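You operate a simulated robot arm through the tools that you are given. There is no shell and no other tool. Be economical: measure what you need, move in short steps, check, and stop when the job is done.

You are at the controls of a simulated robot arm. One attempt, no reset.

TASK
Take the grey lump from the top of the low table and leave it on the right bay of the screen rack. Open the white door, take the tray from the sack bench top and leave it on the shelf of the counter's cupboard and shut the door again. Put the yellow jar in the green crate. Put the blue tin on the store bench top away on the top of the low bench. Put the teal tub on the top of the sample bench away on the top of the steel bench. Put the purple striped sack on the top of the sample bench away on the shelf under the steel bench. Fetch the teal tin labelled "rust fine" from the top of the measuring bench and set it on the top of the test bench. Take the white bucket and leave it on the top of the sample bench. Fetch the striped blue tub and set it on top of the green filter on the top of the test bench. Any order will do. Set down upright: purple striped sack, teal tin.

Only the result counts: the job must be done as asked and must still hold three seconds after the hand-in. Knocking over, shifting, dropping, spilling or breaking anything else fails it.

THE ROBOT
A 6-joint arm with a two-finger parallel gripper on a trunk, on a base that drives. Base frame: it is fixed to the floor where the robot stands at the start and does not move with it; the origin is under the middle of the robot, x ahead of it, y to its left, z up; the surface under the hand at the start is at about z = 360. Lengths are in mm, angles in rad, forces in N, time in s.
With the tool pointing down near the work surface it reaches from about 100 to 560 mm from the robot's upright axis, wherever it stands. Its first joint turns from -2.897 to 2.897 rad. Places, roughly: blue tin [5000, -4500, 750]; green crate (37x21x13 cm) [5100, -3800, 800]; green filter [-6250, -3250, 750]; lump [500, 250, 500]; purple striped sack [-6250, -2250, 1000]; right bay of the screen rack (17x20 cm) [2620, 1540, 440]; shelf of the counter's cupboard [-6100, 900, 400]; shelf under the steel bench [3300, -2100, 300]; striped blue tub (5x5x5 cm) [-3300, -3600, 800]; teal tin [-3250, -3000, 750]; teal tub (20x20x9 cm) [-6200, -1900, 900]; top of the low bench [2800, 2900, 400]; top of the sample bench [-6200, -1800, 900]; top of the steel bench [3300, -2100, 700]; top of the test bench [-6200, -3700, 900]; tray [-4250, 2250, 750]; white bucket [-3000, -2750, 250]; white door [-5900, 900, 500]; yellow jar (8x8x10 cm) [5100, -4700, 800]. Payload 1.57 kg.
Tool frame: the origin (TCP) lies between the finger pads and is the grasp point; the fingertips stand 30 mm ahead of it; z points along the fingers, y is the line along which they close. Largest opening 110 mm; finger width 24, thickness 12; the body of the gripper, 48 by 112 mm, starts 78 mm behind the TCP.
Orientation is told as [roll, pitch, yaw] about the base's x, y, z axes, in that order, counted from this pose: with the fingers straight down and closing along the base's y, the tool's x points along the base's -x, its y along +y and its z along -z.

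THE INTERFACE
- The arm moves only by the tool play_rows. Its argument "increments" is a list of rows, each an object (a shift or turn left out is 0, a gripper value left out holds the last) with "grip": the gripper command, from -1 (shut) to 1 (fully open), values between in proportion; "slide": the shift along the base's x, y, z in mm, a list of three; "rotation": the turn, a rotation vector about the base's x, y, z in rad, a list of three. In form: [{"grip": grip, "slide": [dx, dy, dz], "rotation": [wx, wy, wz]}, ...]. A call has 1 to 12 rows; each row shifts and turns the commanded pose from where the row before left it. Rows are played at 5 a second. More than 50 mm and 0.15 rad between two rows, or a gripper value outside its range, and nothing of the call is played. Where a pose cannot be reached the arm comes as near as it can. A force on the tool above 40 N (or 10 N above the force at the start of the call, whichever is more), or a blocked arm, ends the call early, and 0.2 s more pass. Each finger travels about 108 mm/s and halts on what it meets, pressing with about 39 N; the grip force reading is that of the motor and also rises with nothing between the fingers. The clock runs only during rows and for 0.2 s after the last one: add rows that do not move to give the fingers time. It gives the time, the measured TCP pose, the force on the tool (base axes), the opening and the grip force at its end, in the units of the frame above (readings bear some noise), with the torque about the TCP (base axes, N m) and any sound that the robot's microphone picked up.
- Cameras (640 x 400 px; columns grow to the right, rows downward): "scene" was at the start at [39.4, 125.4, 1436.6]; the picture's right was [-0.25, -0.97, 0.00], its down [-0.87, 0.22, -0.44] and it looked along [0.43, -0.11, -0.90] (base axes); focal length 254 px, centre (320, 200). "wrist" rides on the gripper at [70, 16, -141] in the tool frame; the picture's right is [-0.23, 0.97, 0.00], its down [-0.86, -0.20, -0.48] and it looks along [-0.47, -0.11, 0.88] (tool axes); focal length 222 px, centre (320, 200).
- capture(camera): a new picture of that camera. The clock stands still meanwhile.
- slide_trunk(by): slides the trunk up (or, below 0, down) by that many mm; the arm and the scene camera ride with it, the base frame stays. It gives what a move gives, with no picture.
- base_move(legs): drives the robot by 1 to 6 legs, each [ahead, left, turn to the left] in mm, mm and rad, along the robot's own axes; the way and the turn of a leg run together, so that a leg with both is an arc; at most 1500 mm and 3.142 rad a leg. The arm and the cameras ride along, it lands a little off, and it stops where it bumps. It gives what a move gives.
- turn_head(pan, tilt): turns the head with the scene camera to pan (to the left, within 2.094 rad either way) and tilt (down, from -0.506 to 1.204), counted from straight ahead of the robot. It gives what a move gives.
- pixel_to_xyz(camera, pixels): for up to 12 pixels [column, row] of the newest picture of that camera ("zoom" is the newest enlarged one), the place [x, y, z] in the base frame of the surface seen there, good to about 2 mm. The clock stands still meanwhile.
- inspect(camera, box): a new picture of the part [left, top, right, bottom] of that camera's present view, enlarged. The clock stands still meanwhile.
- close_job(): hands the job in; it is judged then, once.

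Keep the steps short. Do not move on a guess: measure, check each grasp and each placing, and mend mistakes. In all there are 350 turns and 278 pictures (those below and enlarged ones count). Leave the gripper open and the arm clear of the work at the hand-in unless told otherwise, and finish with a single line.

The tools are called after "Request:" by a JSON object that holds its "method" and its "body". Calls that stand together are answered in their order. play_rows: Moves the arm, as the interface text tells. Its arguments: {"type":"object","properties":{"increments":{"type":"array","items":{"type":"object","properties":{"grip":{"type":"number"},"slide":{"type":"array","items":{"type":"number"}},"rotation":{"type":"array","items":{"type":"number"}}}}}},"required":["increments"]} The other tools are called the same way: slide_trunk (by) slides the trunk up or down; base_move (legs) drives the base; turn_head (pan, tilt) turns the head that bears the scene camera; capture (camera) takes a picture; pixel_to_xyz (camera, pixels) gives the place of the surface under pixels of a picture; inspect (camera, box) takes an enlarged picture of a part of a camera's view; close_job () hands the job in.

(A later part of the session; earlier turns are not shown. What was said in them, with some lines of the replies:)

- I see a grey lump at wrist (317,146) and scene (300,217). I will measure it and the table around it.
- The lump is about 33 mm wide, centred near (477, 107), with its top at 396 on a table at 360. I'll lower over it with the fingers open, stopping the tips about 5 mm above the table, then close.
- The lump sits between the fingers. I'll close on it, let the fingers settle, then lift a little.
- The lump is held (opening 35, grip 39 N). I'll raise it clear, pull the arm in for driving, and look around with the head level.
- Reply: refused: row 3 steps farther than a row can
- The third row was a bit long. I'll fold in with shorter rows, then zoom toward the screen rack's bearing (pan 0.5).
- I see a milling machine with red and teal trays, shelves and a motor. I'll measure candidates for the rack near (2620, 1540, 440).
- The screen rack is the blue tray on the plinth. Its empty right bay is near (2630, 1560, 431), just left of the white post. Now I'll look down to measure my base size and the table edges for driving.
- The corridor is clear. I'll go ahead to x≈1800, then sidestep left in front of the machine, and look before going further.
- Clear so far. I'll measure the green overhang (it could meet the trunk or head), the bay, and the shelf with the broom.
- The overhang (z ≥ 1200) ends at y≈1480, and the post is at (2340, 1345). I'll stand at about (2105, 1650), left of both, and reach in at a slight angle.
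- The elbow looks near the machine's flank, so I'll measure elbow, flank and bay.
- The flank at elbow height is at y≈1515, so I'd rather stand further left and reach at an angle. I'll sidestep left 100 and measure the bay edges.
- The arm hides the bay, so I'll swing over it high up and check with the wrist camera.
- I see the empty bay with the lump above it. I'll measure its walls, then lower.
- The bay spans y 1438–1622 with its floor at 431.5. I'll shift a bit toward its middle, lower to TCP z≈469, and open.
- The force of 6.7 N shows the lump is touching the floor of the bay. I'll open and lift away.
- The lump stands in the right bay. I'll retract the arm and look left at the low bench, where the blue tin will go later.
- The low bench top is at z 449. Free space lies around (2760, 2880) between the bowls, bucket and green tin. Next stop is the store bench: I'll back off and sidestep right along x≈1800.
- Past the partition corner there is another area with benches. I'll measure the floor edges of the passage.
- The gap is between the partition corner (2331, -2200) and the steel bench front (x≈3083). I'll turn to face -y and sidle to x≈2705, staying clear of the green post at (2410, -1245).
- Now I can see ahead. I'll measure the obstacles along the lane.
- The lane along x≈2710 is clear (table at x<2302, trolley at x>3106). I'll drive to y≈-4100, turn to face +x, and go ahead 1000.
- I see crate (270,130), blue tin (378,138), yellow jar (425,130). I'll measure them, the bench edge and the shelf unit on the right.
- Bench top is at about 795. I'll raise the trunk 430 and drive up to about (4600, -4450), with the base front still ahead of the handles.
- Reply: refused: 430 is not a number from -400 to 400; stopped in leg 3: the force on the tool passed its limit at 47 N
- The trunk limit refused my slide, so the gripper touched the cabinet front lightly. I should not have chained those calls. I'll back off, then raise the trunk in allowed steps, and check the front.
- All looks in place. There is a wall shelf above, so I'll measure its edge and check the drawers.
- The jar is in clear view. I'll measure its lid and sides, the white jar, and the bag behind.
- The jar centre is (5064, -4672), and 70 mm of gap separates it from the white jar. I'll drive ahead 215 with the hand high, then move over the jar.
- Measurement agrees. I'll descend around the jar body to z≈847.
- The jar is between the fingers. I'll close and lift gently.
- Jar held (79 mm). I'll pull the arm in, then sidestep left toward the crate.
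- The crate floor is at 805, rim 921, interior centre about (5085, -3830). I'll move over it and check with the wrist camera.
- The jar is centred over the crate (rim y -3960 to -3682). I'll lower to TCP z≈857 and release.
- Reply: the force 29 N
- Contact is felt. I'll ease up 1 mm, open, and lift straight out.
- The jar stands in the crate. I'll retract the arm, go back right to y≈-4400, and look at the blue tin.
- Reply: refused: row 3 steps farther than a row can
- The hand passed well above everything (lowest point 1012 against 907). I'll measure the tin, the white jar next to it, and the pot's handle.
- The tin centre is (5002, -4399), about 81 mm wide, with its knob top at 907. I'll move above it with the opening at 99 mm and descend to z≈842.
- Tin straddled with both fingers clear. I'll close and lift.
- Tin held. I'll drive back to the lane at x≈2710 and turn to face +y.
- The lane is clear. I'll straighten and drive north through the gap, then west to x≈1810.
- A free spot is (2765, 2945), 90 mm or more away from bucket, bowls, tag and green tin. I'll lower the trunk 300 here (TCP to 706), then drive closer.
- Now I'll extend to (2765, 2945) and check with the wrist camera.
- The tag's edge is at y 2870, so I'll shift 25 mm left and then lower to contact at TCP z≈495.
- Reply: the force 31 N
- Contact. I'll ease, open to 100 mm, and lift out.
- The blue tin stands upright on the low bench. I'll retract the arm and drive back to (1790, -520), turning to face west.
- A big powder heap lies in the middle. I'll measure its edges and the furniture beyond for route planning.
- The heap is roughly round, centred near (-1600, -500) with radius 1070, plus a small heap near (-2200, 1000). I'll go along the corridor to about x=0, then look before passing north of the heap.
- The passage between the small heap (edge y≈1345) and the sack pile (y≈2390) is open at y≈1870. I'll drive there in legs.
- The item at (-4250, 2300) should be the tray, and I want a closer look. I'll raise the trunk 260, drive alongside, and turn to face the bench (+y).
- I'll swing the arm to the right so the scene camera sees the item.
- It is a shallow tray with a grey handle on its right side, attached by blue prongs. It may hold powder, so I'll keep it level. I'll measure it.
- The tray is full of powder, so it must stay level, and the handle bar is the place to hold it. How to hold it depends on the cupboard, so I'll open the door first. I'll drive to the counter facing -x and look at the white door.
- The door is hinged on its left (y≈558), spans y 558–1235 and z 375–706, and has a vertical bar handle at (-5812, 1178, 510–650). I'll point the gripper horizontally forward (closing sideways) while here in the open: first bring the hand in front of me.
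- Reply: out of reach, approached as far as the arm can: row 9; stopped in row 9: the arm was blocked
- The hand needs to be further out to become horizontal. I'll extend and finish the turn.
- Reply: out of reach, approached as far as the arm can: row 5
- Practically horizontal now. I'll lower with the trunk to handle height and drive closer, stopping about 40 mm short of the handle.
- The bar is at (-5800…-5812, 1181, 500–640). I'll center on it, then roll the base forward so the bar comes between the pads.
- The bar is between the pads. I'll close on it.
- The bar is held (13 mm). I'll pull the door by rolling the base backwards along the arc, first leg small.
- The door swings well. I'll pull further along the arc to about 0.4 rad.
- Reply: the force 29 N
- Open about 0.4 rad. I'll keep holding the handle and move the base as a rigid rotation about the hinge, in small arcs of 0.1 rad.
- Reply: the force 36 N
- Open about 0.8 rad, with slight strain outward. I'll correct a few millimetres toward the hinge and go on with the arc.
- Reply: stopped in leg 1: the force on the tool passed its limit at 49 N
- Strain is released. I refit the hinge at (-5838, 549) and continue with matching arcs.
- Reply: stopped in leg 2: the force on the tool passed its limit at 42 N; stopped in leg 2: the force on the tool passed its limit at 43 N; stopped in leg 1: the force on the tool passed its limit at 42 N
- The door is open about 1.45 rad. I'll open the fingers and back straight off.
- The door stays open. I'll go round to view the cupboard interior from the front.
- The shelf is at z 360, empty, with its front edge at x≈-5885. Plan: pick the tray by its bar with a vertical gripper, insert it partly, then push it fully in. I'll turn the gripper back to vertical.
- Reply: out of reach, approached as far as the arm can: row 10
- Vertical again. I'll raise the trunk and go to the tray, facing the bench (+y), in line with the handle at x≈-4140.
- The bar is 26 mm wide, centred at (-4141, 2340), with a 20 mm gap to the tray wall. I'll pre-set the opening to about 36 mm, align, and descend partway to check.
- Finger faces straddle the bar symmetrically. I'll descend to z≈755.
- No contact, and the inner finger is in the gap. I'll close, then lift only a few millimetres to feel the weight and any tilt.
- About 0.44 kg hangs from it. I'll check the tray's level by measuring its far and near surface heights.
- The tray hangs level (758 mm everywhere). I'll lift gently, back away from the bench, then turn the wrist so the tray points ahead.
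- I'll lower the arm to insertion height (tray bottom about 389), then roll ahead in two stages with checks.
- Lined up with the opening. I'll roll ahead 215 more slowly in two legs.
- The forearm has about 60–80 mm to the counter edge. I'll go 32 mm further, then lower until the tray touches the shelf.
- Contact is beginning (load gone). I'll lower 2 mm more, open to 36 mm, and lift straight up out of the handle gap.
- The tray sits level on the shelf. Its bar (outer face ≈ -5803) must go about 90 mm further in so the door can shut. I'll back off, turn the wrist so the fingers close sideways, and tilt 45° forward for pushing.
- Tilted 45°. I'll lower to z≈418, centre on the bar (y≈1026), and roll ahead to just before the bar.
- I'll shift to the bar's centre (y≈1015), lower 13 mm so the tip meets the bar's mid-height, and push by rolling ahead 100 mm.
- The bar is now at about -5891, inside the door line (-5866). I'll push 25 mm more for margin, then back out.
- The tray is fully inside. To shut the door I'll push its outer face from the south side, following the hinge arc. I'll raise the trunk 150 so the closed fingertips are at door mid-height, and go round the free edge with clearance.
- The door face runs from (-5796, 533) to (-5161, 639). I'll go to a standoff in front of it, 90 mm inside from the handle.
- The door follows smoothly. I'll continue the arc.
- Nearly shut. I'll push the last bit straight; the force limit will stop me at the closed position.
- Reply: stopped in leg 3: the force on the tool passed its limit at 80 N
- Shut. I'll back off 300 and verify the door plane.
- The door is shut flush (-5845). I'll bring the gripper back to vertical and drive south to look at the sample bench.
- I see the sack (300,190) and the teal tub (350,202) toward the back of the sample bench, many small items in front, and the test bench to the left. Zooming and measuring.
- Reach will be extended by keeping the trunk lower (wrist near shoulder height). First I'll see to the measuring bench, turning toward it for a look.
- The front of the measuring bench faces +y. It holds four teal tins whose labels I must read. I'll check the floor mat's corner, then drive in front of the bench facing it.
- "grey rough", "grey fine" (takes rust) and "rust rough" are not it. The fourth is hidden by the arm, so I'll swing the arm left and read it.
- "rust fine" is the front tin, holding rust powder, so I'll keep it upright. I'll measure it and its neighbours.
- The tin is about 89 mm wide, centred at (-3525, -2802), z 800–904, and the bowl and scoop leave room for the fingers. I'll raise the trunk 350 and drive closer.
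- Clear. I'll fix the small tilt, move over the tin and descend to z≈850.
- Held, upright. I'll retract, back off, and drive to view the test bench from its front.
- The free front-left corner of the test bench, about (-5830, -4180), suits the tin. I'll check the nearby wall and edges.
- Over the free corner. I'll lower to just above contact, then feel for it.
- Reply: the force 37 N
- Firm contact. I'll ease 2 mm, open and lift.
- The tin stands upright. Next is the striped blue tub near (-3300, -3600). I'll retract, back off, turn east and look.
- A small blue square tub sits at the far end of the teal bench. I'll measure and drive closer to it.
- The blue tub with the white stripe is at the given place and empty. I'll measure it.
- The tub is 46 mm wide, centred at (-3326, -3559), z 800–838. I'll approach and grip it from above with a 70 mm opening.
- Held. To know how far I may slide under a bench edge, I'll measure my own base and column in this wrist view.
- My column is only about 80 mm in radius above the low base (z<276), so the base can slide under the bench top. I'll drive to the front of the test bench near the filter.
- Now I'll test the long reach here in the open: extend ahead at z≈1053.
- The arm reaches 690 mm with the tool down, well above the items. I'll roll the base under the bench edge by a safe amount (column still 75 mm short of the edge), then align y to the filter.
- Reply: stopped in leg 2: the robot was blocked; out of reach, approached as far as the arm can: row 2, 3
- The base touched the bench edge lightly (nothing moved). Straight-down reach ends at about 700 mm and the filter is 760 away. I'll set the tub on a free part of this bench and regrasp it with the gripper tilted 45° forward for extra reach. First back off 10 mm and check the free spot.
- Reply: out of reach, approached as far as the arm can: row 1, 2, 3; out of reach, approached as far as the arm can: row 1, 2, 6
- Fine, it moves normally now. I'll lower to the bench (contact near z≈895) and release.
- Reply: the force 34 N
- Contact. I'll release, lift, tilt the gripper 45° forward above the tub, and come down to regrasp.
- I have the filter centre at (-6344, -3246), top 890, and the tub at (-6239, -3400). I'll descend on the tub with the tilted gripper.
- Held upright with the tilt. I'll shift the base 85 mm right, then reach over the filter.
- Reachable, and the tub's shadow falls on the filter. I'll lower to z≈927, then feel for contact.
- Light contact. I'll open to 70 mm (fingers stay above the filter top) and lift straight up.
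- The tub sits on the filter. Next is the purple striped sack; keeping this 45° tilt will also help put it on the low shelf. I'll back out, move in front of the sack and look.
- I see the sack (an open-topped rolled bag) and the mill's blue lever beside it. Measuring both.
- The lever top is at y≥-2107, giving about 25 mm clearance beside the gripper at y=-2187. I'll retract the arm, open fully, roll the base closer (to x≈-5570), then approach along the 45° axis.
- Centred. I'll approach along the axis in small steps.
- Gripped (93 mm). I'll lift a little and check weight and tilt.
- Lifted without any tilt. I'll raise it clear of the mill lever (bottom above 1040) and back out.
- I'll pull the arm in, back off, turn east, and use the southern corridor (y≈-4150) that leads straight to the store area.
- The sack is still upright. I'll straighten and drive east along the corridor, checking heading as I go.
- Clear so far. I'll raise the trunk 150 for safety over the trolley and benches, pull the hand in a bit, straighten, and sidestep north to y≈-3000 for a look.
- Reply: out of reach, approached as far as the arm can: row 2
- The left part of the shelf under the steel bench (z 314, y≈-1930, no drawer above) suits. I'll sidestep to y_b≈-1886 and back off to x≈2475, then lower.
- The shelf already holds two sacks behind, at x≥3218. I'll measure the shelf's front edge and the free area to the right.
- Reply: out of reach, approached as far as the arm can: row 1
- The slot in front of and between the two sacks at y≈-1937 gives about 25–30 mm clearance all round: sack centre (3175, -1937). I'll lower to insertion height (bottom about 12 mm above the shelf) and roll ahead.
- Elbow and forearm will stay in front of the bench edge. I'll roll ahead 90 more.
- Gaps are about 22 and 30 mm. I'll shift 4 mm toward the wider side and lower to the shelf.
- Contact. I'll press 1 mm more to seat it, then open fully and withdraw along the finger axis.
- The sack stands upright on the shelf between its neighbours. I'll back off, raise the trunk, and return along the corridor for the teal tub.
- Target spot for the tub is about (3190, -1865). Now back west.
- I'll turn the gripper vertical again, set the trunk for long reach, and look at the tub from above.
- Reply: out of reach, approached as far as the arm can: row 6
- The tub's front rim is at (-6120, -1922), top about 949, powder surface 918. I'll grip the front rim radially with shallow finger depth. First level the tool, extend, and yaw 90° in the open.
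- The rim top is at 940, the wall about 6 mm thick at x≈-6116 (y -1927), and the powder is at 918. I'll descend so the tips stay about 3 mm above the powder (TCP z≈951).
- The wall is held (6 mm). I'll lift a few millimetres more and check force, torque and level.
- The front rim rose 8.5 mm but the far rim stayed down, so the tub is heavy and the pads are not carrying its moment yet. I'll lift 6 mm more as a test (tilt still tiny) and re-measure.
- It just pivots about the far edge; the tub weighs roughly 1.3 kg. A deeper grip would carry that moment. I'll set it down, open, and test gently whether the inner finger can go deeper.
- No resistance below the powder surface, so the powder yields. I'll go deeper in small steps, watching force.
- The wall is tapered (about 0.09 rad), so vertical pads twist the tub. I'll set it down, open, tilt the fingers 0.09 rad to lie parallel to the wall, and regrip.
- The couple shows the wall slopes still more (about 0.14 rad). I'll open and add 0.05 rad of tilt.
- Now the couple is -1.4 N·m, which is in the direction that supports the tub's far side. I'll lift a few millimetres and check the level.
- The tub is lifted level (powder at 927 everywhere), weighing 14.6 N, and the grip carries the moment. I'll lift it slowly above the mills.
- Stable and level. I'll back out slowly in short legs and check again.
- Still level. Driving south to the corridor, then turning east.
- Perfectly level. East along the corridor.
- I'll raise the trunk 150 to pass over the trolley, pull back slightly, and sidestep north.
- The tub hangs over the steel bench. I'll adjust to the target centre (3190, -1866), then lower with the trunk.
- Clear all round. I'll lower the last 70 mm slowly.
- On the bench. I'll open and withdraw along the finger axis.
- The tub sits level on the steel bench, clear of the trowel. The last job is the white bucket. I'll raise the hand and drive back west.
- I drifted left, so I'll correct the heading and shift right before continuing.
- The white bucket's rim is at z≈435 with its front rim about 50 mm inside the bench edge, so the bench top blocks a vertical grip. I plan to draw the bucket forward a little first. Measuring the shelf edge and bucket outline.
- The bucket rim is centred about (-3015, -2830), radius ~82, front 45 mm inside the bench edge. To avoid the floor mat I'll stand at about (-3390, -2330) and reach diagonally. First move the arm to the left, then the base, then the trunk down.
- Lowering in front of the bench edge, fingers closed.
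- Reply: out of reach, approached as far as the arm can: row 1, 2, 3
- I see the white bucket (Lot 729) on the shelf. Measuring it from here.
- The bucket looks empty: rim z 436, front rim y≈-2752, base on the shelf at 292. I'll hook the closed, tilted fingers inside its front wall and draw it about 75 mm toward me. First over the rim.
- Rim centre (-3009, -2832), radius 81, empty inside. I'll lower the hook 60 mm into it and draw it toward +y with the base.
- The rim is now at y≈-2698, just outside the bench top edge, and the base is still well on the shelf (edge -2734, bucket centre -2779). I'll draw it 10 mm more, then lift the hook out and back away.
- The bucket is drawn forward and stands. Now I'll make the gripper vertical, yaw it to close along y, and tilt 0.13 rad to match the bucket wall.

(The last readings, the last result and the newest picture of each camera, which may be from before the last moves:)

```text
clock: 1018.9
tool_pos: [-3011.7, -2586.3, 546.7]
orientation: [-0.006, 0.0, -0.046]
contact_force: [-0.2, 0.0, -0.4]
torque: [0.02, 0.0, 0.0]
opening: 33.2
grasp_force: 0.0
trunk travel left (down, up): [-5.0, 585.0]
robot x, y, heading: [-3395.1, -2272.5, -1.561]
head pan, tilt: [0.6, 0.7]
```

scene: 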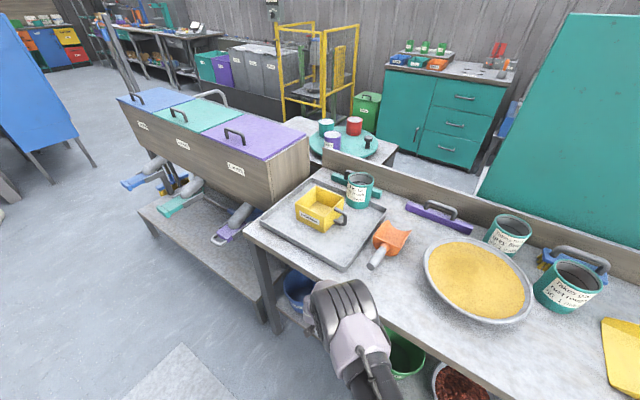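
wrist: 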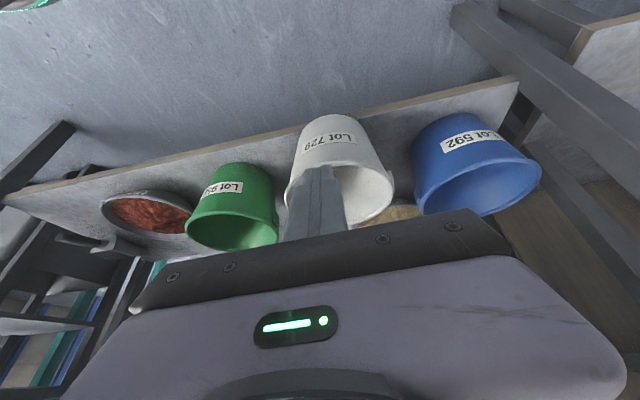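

Request:
{"method": "play_rows", "body": {"increments": [{"rotation": [-0.065, 0, 0.046], "slide": [0, -30, -10]}, {"rotation": [-0.065, 0, 0], "slide": [0, -35, -25]}, {"slide": [0, -36, -25]}, {}]}}

Request:
{"method": "capture", "body": {"camera": "wrist"}}

Request:
{"method": "capture", "body": {"camera": "scene"}}

```text
clock: 1019.9
tool_pos: [-3014.8, -2686.7, 489.3]
orientation: [-0.135, 0.001, 0.0]
contact_force: [0.3, 0.0, 0.2]
torque: [-0.01, 0.0, 0.0]
opening: 33.0
grasp_force: 0.1
trunk travel left (down, up): [-5.0, 585.0]
robot x, y, heading: [-3391.7, -2273.0, -1.559]
head pan, tilt: [0.6, 0.7]
```

```text
86 pictures are left
```

wrist: 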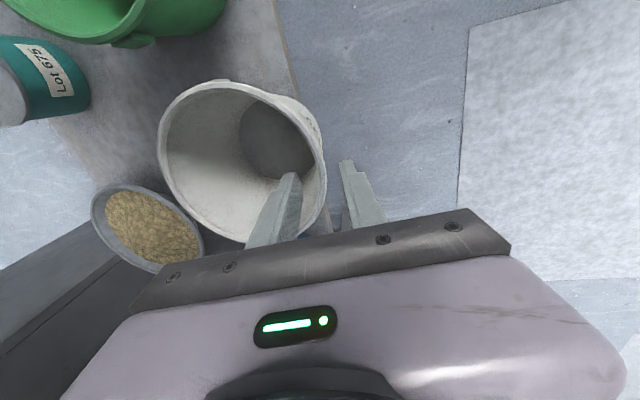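

```text
85 pictures are left
```

scene: 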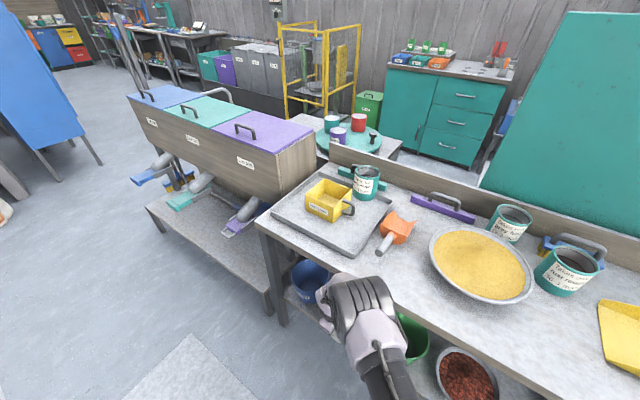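

Request:
{"method": "pixel_to_xyz", "body": {"camera": "wrist", "pixels": [[323, 165], [318, 165], [326, 190], [310, 125], [162, 140], [225, 84], [270, 235], [318, 205], [300, 190]]}}

Request:
{"method": "inspect", "body": {"camera": "wrist", "box": [240, 90, 400, 230]}}

```text
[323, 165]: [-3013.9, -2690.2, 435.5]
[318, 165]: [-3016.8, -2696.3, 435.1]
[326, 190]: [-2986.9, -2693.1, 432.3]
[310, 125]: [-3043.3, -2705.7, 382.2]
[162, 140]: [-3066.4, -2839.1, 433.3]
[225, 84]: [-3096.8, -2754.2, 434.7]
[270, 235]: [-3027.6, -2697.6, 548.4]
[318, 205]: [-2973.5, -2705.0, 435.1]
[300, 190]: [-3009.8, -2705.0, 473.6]
```

```text
2.86 times, centred on (320, 160) of wrist
```

zoom: 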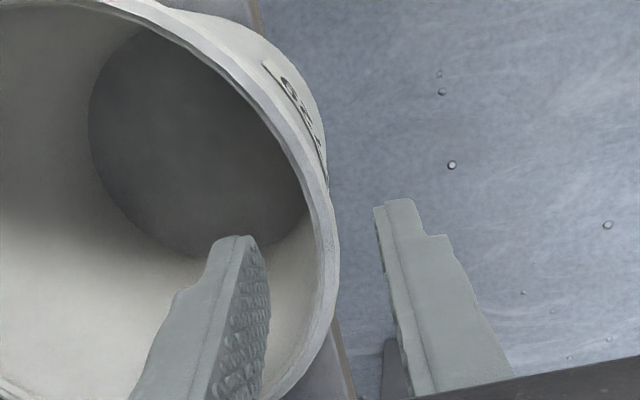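

The fingers straddle the front rim wall. I'll descend along the wall slope to TCP z≈411 and close.

Request:
{"method": "play_rows", "body": {"increments": [{"slide": [2, -3, -25]}, {"slide": [2, -3, -25]}, {"slide": [0, -3, -20]}, {"slide": [0, -1, -9]}, {}, {"grip": -1}, {}, {}, {}]}}

Request:
{"method": "play_rows", "body": {"increments": [{"slide": [0, 0, 3]}, {"slide": [0, 0, 5]}, {"slide": [0, 0, 7]}, {}]}}

Request:
{"method": "capture", "body": {"camera": "wrist"}}

```text
clock: 1021.9
tool_pos: [-3009.3, -2695.5, 407.7]
orientation: [-0.137, 0.0, 0.001]
contact_force: [1.9, -2.1, 3.5]
torque: [-0.3, -0.12, 0.05]
opening: 4.1
grasp_force: 25.4
trunk travel left (down, up): [-5.0, 585.0]
robot x, y, heading: [-3394.7, -2272.0, -1.565]
head pan, tilt: [0.6, 0.7]
```

```text
clock: 1022.9
tool_pos: [-3008.2, -2697.3, 423.3]
orientation: [-0.134, 0.001, 0.0]
contact_force: [0.7, -0.5, -1.7]
torque: [0.18, -0.02, 0.02]
opening: 4.6
grasp_force: 25.2
trunk travel left (down, up): [-5.0, 585.0]
robot x, y, heading: [-3393.7, -2273.6, -1.564]
head pan, tilt: [0.6, 0.7]
```

```text
83 pictures are left
```

wrist: 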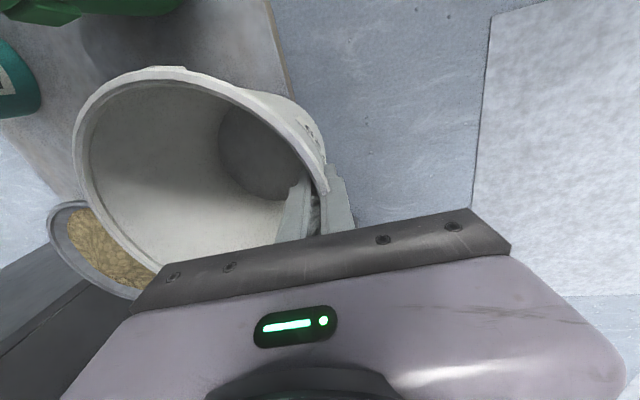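

Request:
{"method": "pixel_to_xyz", "body": {"camera": "wrist", "pixels": [[75, 150], [130, 75], [220, 80], [300, 130], [90, 200], [100, 240]]}}

```text
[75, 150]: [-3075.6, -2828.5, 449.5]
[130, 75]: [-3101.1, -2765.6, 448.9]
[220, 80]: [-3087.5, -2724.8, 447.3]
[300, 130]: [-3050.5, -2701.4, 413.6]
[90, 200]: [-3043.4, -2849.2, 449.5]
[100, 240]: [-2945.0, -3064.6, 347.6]
```

Held, level and light. I'll pull it straight out from under the bench.

Request:
{"method": "base_move", "body": {"legs": [[-150, 0, -0.006], [-170, 0, 0]]}}

Request:
{"method": "slide_trunk", "body": {"by": 350}}

Request:
{"method": "capture", "body": {"camera": "scene"}}

```text
clock: 1025.3
tool_pos: [-3012.1, -2383.6, 423.2]
orientation: [-0.134, 0.001, -0.003]
contact_force: [1.2, 0.2, -1.4]
torque: [0.11, 0.04, -0.01]
opening: 4.5
grasp_force: 25.6
trunk travel left (down, up): [-5.0, 585.0]
robot x, y, heading: [-3393.0, -1958.2, -1.566]
head pan, tilt: [0.6, 0.7]
```

```text
clock: 1028.7
tool_pos: [-3011.8, -2383.7, 772.6]
orientation: [-0.135, 0.001, -0.002]
contact_force: [-0.7, -0.2, -1.9]
torque: [0.1, 0.01, 0.0]
opening: 4.5
grasp_force: 24.7
trunk travel left (down, up): [-355.0, 235.0]
robot x, y, heading: [-3394.1, -1959.9, -1.561]
head pan, tilt: [0.6, 0.7]
```

```text
82 pictures are left
```

scene: 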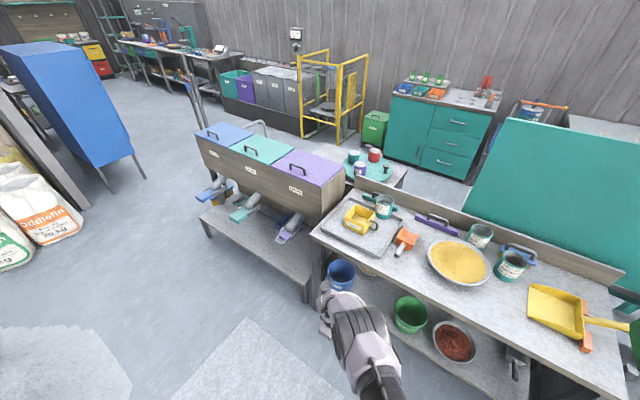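

I'll raise further, turn west, and bring the arm straight ahead in the open.

Request:
{"method": "slide_trunk", "body": {"by": 200}}

Request:
{"method": "base_move", "body": {"legs": [[-150, 0, 0], [0, 0, -1.57], [700, 0, 0]]}}

```text
clock: 1030.9
tool_pos: [-3011.3, -2383.5, 971.7]
orientation: [-0.135, 0.001, -0.002]
contact_force: [0.2, 0.1, -1.3]
torque: [0.13, 0.02, 0.0]
opening: 4.5
grasp_force: 25.5
trunk travel left (down, up): [-555.0, 35.0]
robot x, y, heading: [-3395.6, -1960.1, -1.57]
head pan, tilt: [0.6, 0.7]
```

```text
clock: 1039.5
tool_pos: [-4520.1, -2232.5, 972.7]
orientation: [-0.134, 0.0, -1.539]
contact_force: [0.1, -1.2, -1.4]
torque: [0.05, -0.16, -0.03]
opening: 4.7
grasp_force: 24.8
trunk travel left (down, up): [-555.0, 35.0]
robot x, y, heading: [-4106.8, -1834.5, -3.105]
head pan, tilt: [0.6, 0.7]
```

Request:
{"method": "play_rows", "body": {"increments": [{"slide": [-5, 45, 0]}, {"slide": [-5, 45, 0]}, {"slide": [-5, 45, 0]}, {"slide": [-5, 45, 0]}, {"slide": [-5, 45, 0]}, {"slide": [-5, 45, 0]}, {"slide": [-5, 45, 0]}, {"slide": [-5, 45, 0]}, {}]}}

Request:
{"method": "slide_trunk", "body": {"by": -300}}

Request:
{"method": "play_rows", "body": {"increments": [{"slide": [0, 0, 45]}, {"slide": [0, 0, 45]}, {"slide": [0, 0, 45]}, {"slide": [0, 0, 45]}, {"slide": [0, 0, 45]}, {"slide": [0, 0, 45]}, {"slide": [0, 0, 45]}, {"slide": [0, 0, 45]}, {"slide": [0, 0, 45]}, {"slide": [0, 0, 45]}, {"slide": [0, 0, 10]}, {}]}}

Request:
{"method": "base_move", "body": {"legs": [[700, 60, -0.036]]}}

Request:
{"method": "turn_head", "body": {"pan": -0.1, "tilt": 0.7}}

Request:
{"method": "capture", "body": {"camera": "scene"}}

```text
clock: 1041.5
tool_pos: [-4565.3, -1876.9, 974.0]
orientation: [-0.129, 0.012, -1.541]
contact_force: [-0.4, -0.2, -0.6]
torque: [0.0, -0.12, -0.02]
opening: 4.5
grasp_force: 25.2
out of reach, approached as far as the arm can: row 8
trunk travel left (down, up): [-555.0, 35.0]
robot x, y, heading: [-4104.9, -1833.5, -3.1]
head pan, tilt: [0.6, 0.7]
```

```text
clock: 1044.5
tool_pos: [-4566.1, -1875.0, 675.1]
orientation: [-0.131, 0.012, -1.542]
contact_force: [-0.4, 0.2, -1.8]
torque: [-0.01, -0.12, 0.02]
opening: 4.2
grasp_force: 24.4
trunk travel left (down, up): [-255.0, 335.0]
robot x, y, heading: [-4107.6, -1833.7, -3.106]
head pan, tilt: [0.6, 0.7]
```

```text
clock: 1047.1
tool_pos: [-4567.0, -1872.3, 1122.4]
orientation: [-0.129, 0.013, -1.542]
contact_force: [-0.1, 0.1, -1.5]
torque: [0.01, -0.15, -0.01]
opening: 4.5
grasp_force: 25.1
out of reach, approached as far as the arm can: row 4
trunk travel left (down, up): [-255.0, 335.0]
robot x, y, heading: [-4104.5, -1834.0, -3.108]
head pan, tilt: [0.6, 0.7]
```

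```text
clock: 1051.1
tool_pos: [-5293.2, -1931.8, 1122.5]
orientation: [-0.13, 0.011, -1.579]
contact_force: [0.5, -0.5, -1.6]
torque: [0.01, -0.17, 0.0]
opening: 4.6
grasp_force: 24.8
trunk travel left (down, up): [-255.0, 335.0]
robot x, y, heading: [-4830.2, -1912.3, -3.139]
head pan, tilt: [0.6, 0.7]
```

```text
clock: 1052.2
tool_pos: [-5291.3, -1931.9, 1122.4]
orientation: [-0.13, 0.012, -1.577]
contact_force: [-0.3, -0.3, -1.9]
torque: [-0.04, -0.11, 0.01]
opening: 4.5
grasp_force: 25.5
trunk travel left (down, up): [-255.0, 335.0]
robot x, y, heading: [-4833.8, -1915.7, -3.136]
head pan, tilt: [-0.099, 0.7]
```

```text
81 pictures are left
```

scene: 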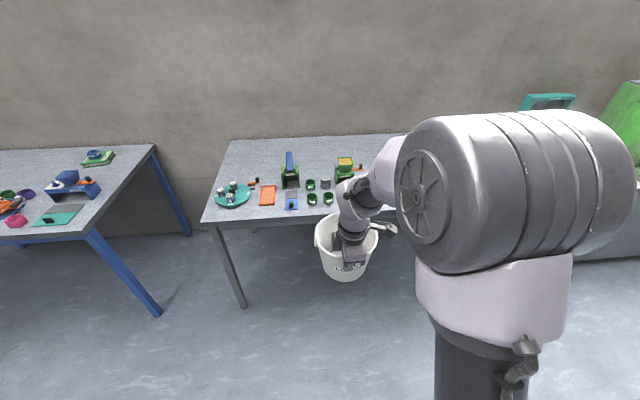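

The back of the sample bench is free where tub and sack stood. I'll extend a little and roll in with the bucket bottom at about 1007, above the small items.

Request:
{"method": "play_rows", "body": {"increments": [{"slide": [-30, 0, 5]}, {"slide": [-30, 0, 5]}, {"slide": [-25, 0, 0]}, {}]}}

Request:
{"method": "base_move", "body": {"legs": [[400, 0, -0.005], [325, 0, 0]]}}

Request:
{"method": "capture", "body": {"camera": "wrist"}}

Request:
{"method": "capture", "body": {"camera": "scene"}}

```text
clock: 1053.2
tool_pos: [-5376.1, -1931.4, 1131.0]
orientation: [-0.129, 0.014, -1.578]
contact_force: [0.9, -1.3, -2.1]
torque: [-0.01, -0.11, -0.02]
opening: 4.4
grasp_force: 24.6
trunk travel left (down, up): [-255.0, 335.0]
robot x, y, heading: [-4831.1, -1908.9, -3.145]
head pan, tilt: [-0.099, 0.7]
```

```text
clock: 1057.4
tool_pos: [-6111.5, -1919.6, 1130.8]
orientation: [-0.129, 0.011, -1.592]
contact_force: [-0.5, -0.2, -1.8]
torque: [-0.01, -0.15, -0.01]
opening: 4.6
grasp_force: 24.9
trunk travel left (down, up): [-255.0, 335.0]
robot x, y, heading: [-5567.7, -1910.0, 3.128]
head pan, tilt: [-0.099, 0.7]
```

```text
80 pictures are left
```

wrist: 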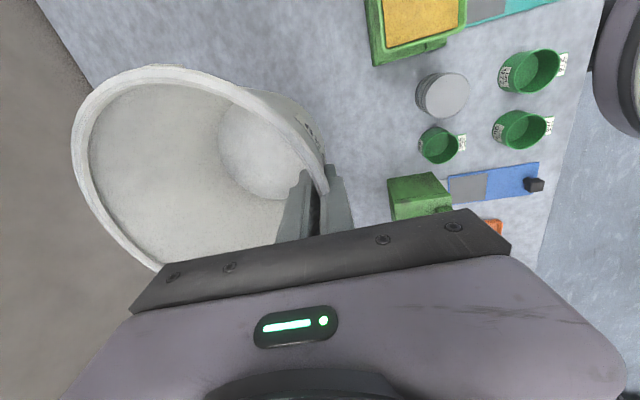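

```text
79 pictures are left
```

scene: 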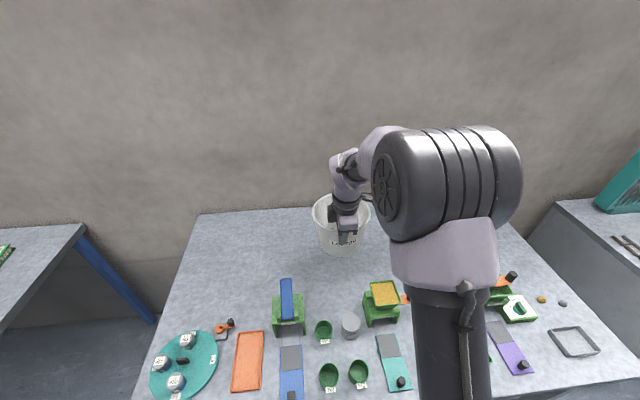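

The bucket is over the free area. I'll lower it to just above the bench, then feel contact.

Request:
{"method": "play_rows", "body": {"increments": [{"slide": [-5, 0, -35]}, {"slide": [0, 0, -40]}, {"slide": [0, 0, -35]}, {"slide": [0, 0, -25]}, {"slide": [0, 0, -14]}, {}]}}

Request:
{"method": "capture", "body": {"camera": "wrist"}}

```text
clock: 1058.8
tool_pos: [-6116.2, -1921.3, 981.7]
orientation: [-0.129, 0.014, -1.591]
contact_force: [0.5, -0.2, -2.5]
torque: [-0.02, -0.13, -0.03]
opening: 4.5
grasp_force: 25.1
trunk travel left (down, up): [-255.0, 335.0]
robot x, y, heading: [-5561.7, -1906.7, 3.125]
head pan, tilt: [-0.099, 0.7]
```

```text
78 pictures are left
```

wrist: 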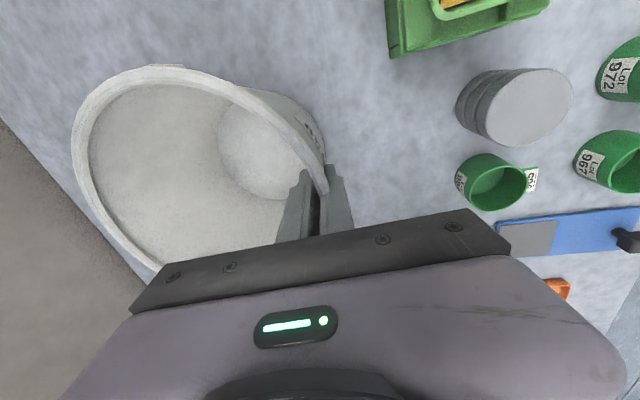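

Request:
{"method": "play_rows", "body": {"increments": [{"slide": [0, 0, -3]}, {"slide": [0, 0, -2]}, {"slide": [0, 0, -2]}, {}]}}

```text
clock: 1059.8
tool_pos: [-6116.9, -1921.0, 976.0]
orientation: [-0.128, 0.012, -1.592]
contact_force: [-0.9, 0.7, -1.6]
torque: [-0.01, -0.12, 0.02]
opening: 4.9
grasp_force: 25.1
trunk travel left (down, up): [-255.0, 335.0]
robot x, y, heading: [-5573.6, -1907.4, 3.132]
head pan, tilt: [-0.099, 0.7]
```

Request:
{"method": "play_rows", "body": {"increments": [{"slide": [0, 0, -2]}, {"slide": [0, 0, -2]}, {}]}}

```text
clock: 1060.6
tool_pos: [-6115.7, -1919.2, 972.8]
orientation: [-0.131, 0.013, -1.592]
contact_force: [-0.2, 0.9, 17.4]
torque: [-0.64, 0.79, -0.06]
opening: 4.6
grasp_force: 24.8
trunk travel left (down, up): [-255.0, 335.0]
robot x, y, heading: [-5566.3, -1902.1, 3.127]
head pan, tilt: [-0.099, 0.7]
```

Contact. I'll open and withdraw along the wall slope.

Request:
{"method": "play_rows", "body": {"increments": [{"slide": [0, 0, 1]}, {"grip": -0.4}, {}, {}, {"slide": [3, 0, 25]}, {"slide": [3, 0, 25]}, {"slide": [0, 0, 40]}, {"slide": [0, 0, 45]}, {}]}}

Request:
{"method": "capture", "body": {"camera": "wrist"}}

Request:
{"method": "pixel_to_xyz", "body": {"camera": "wrist", "pixels": [[200, 110], [150, 130], [260, 130], [320, 165]]}}

```text
clock: 1062.6
tool_pos: [-6109.6, -1918.1, 1106.7]
orientation: [-0.129, 0.011, -1.591]
contact_force: [-0.9, 0.6, 1.0]
torque: [-0.02, 0.01, -0.02]
opening: 32.8
grasp_force: 0.0
trunk travel left (down, up): [-255.0, 335.0]
robot x, y, heading: [-5565.9, -1907.8, 3.124]
head pan, tilt: [-0.099, 0.7]
```

```text
77 pictures are left
```

wrist: 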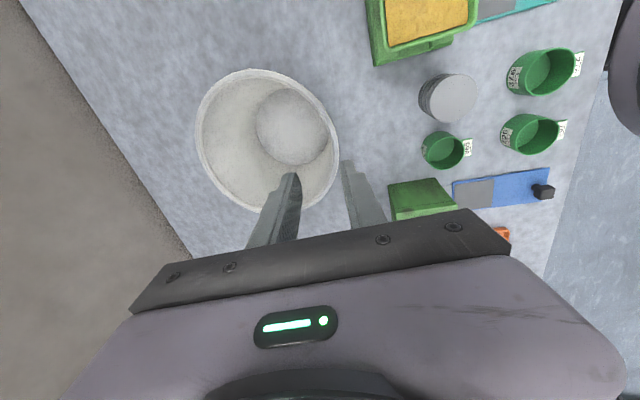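

```text
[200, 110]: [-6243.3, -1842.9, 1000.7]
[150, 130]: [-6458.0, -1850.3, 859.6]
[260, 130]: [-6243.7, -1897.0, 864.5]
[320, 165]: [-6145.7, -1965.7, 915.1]
```

The bucket stands on the sample bench. I'll back away, open the gripper fully, and take a last look at both benches.

Request:
{"method": "base_move", "body": {"legs": [[-650, 0, 0]]}}

Request:
{"method": "play_rows", "body": {"increments": [{"grip": 1}, {"slide": [40, 0, 0]}, {"slide": [40, 0, 0]}, {}]}}

Request:
{"method": "turn_head", "body": {"pan": 0.55, "tilt": 0.5}}

Request:
{"method": "capture", "body": {"camera": "scene"}}

Request:
{"method": "inspect", "body": {"camera": "scene", "box": [0, 120, 240, 290]}}

```text
clock: 1066.2
tool_pos: [-5467.5, -1926.5, 1106.0]
orientation: [-0.129, 0.013, -1.596]
contact_force: [0.0, 0.0, 0.1]
torque: [0.0, 0.04, 0.02]
opening: 33.1
grasp_force: 0.0
trunk travel left (down, up): [-255.0, 335.0]
robot x, y, heading: [-4926.4, -1914.5, 3.13]
head pan, tilt: [-0.099, 0.7]
```

```text
clock: 1067.2
tool_pos: [-5389.9, -1922.6, 1103.5]
orientation: [-0.129, 0.011, -1.596]
contact_force: [-0.6, -0.8, 0.3]
torque: [0.01, -0.01, -0.01]
opening: 109.8
grasp_force: 0.0
trunk travel left (down, up): [-255.0, 335.0]
robot x, y, heading: [-4925.8, -1915.2, 3.129]
head pan, tilt: [-0.099, 0.7]
```

```text
clock: 1068.2
tool_pos: [-5389.7, -1923.4, 1103.9]
orientation: [-0.13, 0.012, -1.596]
contact_force: [0.6, 0.7, -0.1]
torque: [-0.02, -0.01, -0.01]
opening: 110.0
grasp_force: 0.0
trunk travel left (down, up): [-255.0, 335.0]
robot x, y, heading: [-4926.4, -1914.5, 3.129]
head pan, tilt: [0.55, 0.499]
```

```text
76 pictures are left
```

scene: 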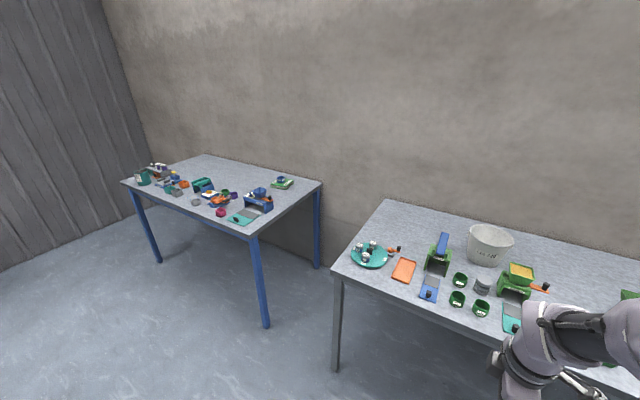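

```text
2.35 times, centred on (120, 205) of scene
```

zoom: 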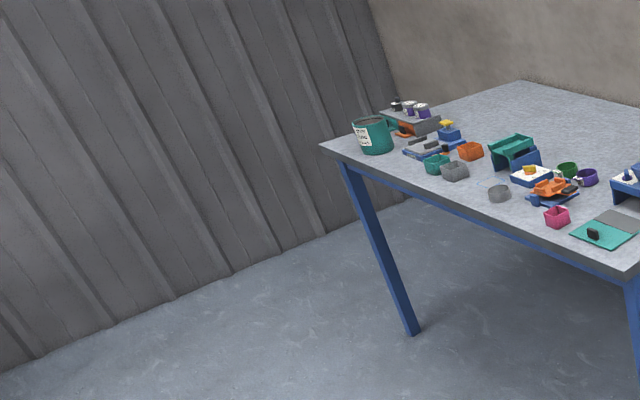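

Everything stands as asked: bucket upright, tin on the test bench, tub on the filter, gripper open and clear. Handing in.

Request:
{"method": "close_job", "body": {}}

```text
The job is handed in.
```

All nine items are where you asked and the white door is shut again; each placing was checked as it was made, and the job is handed in with the gripper open and clear.
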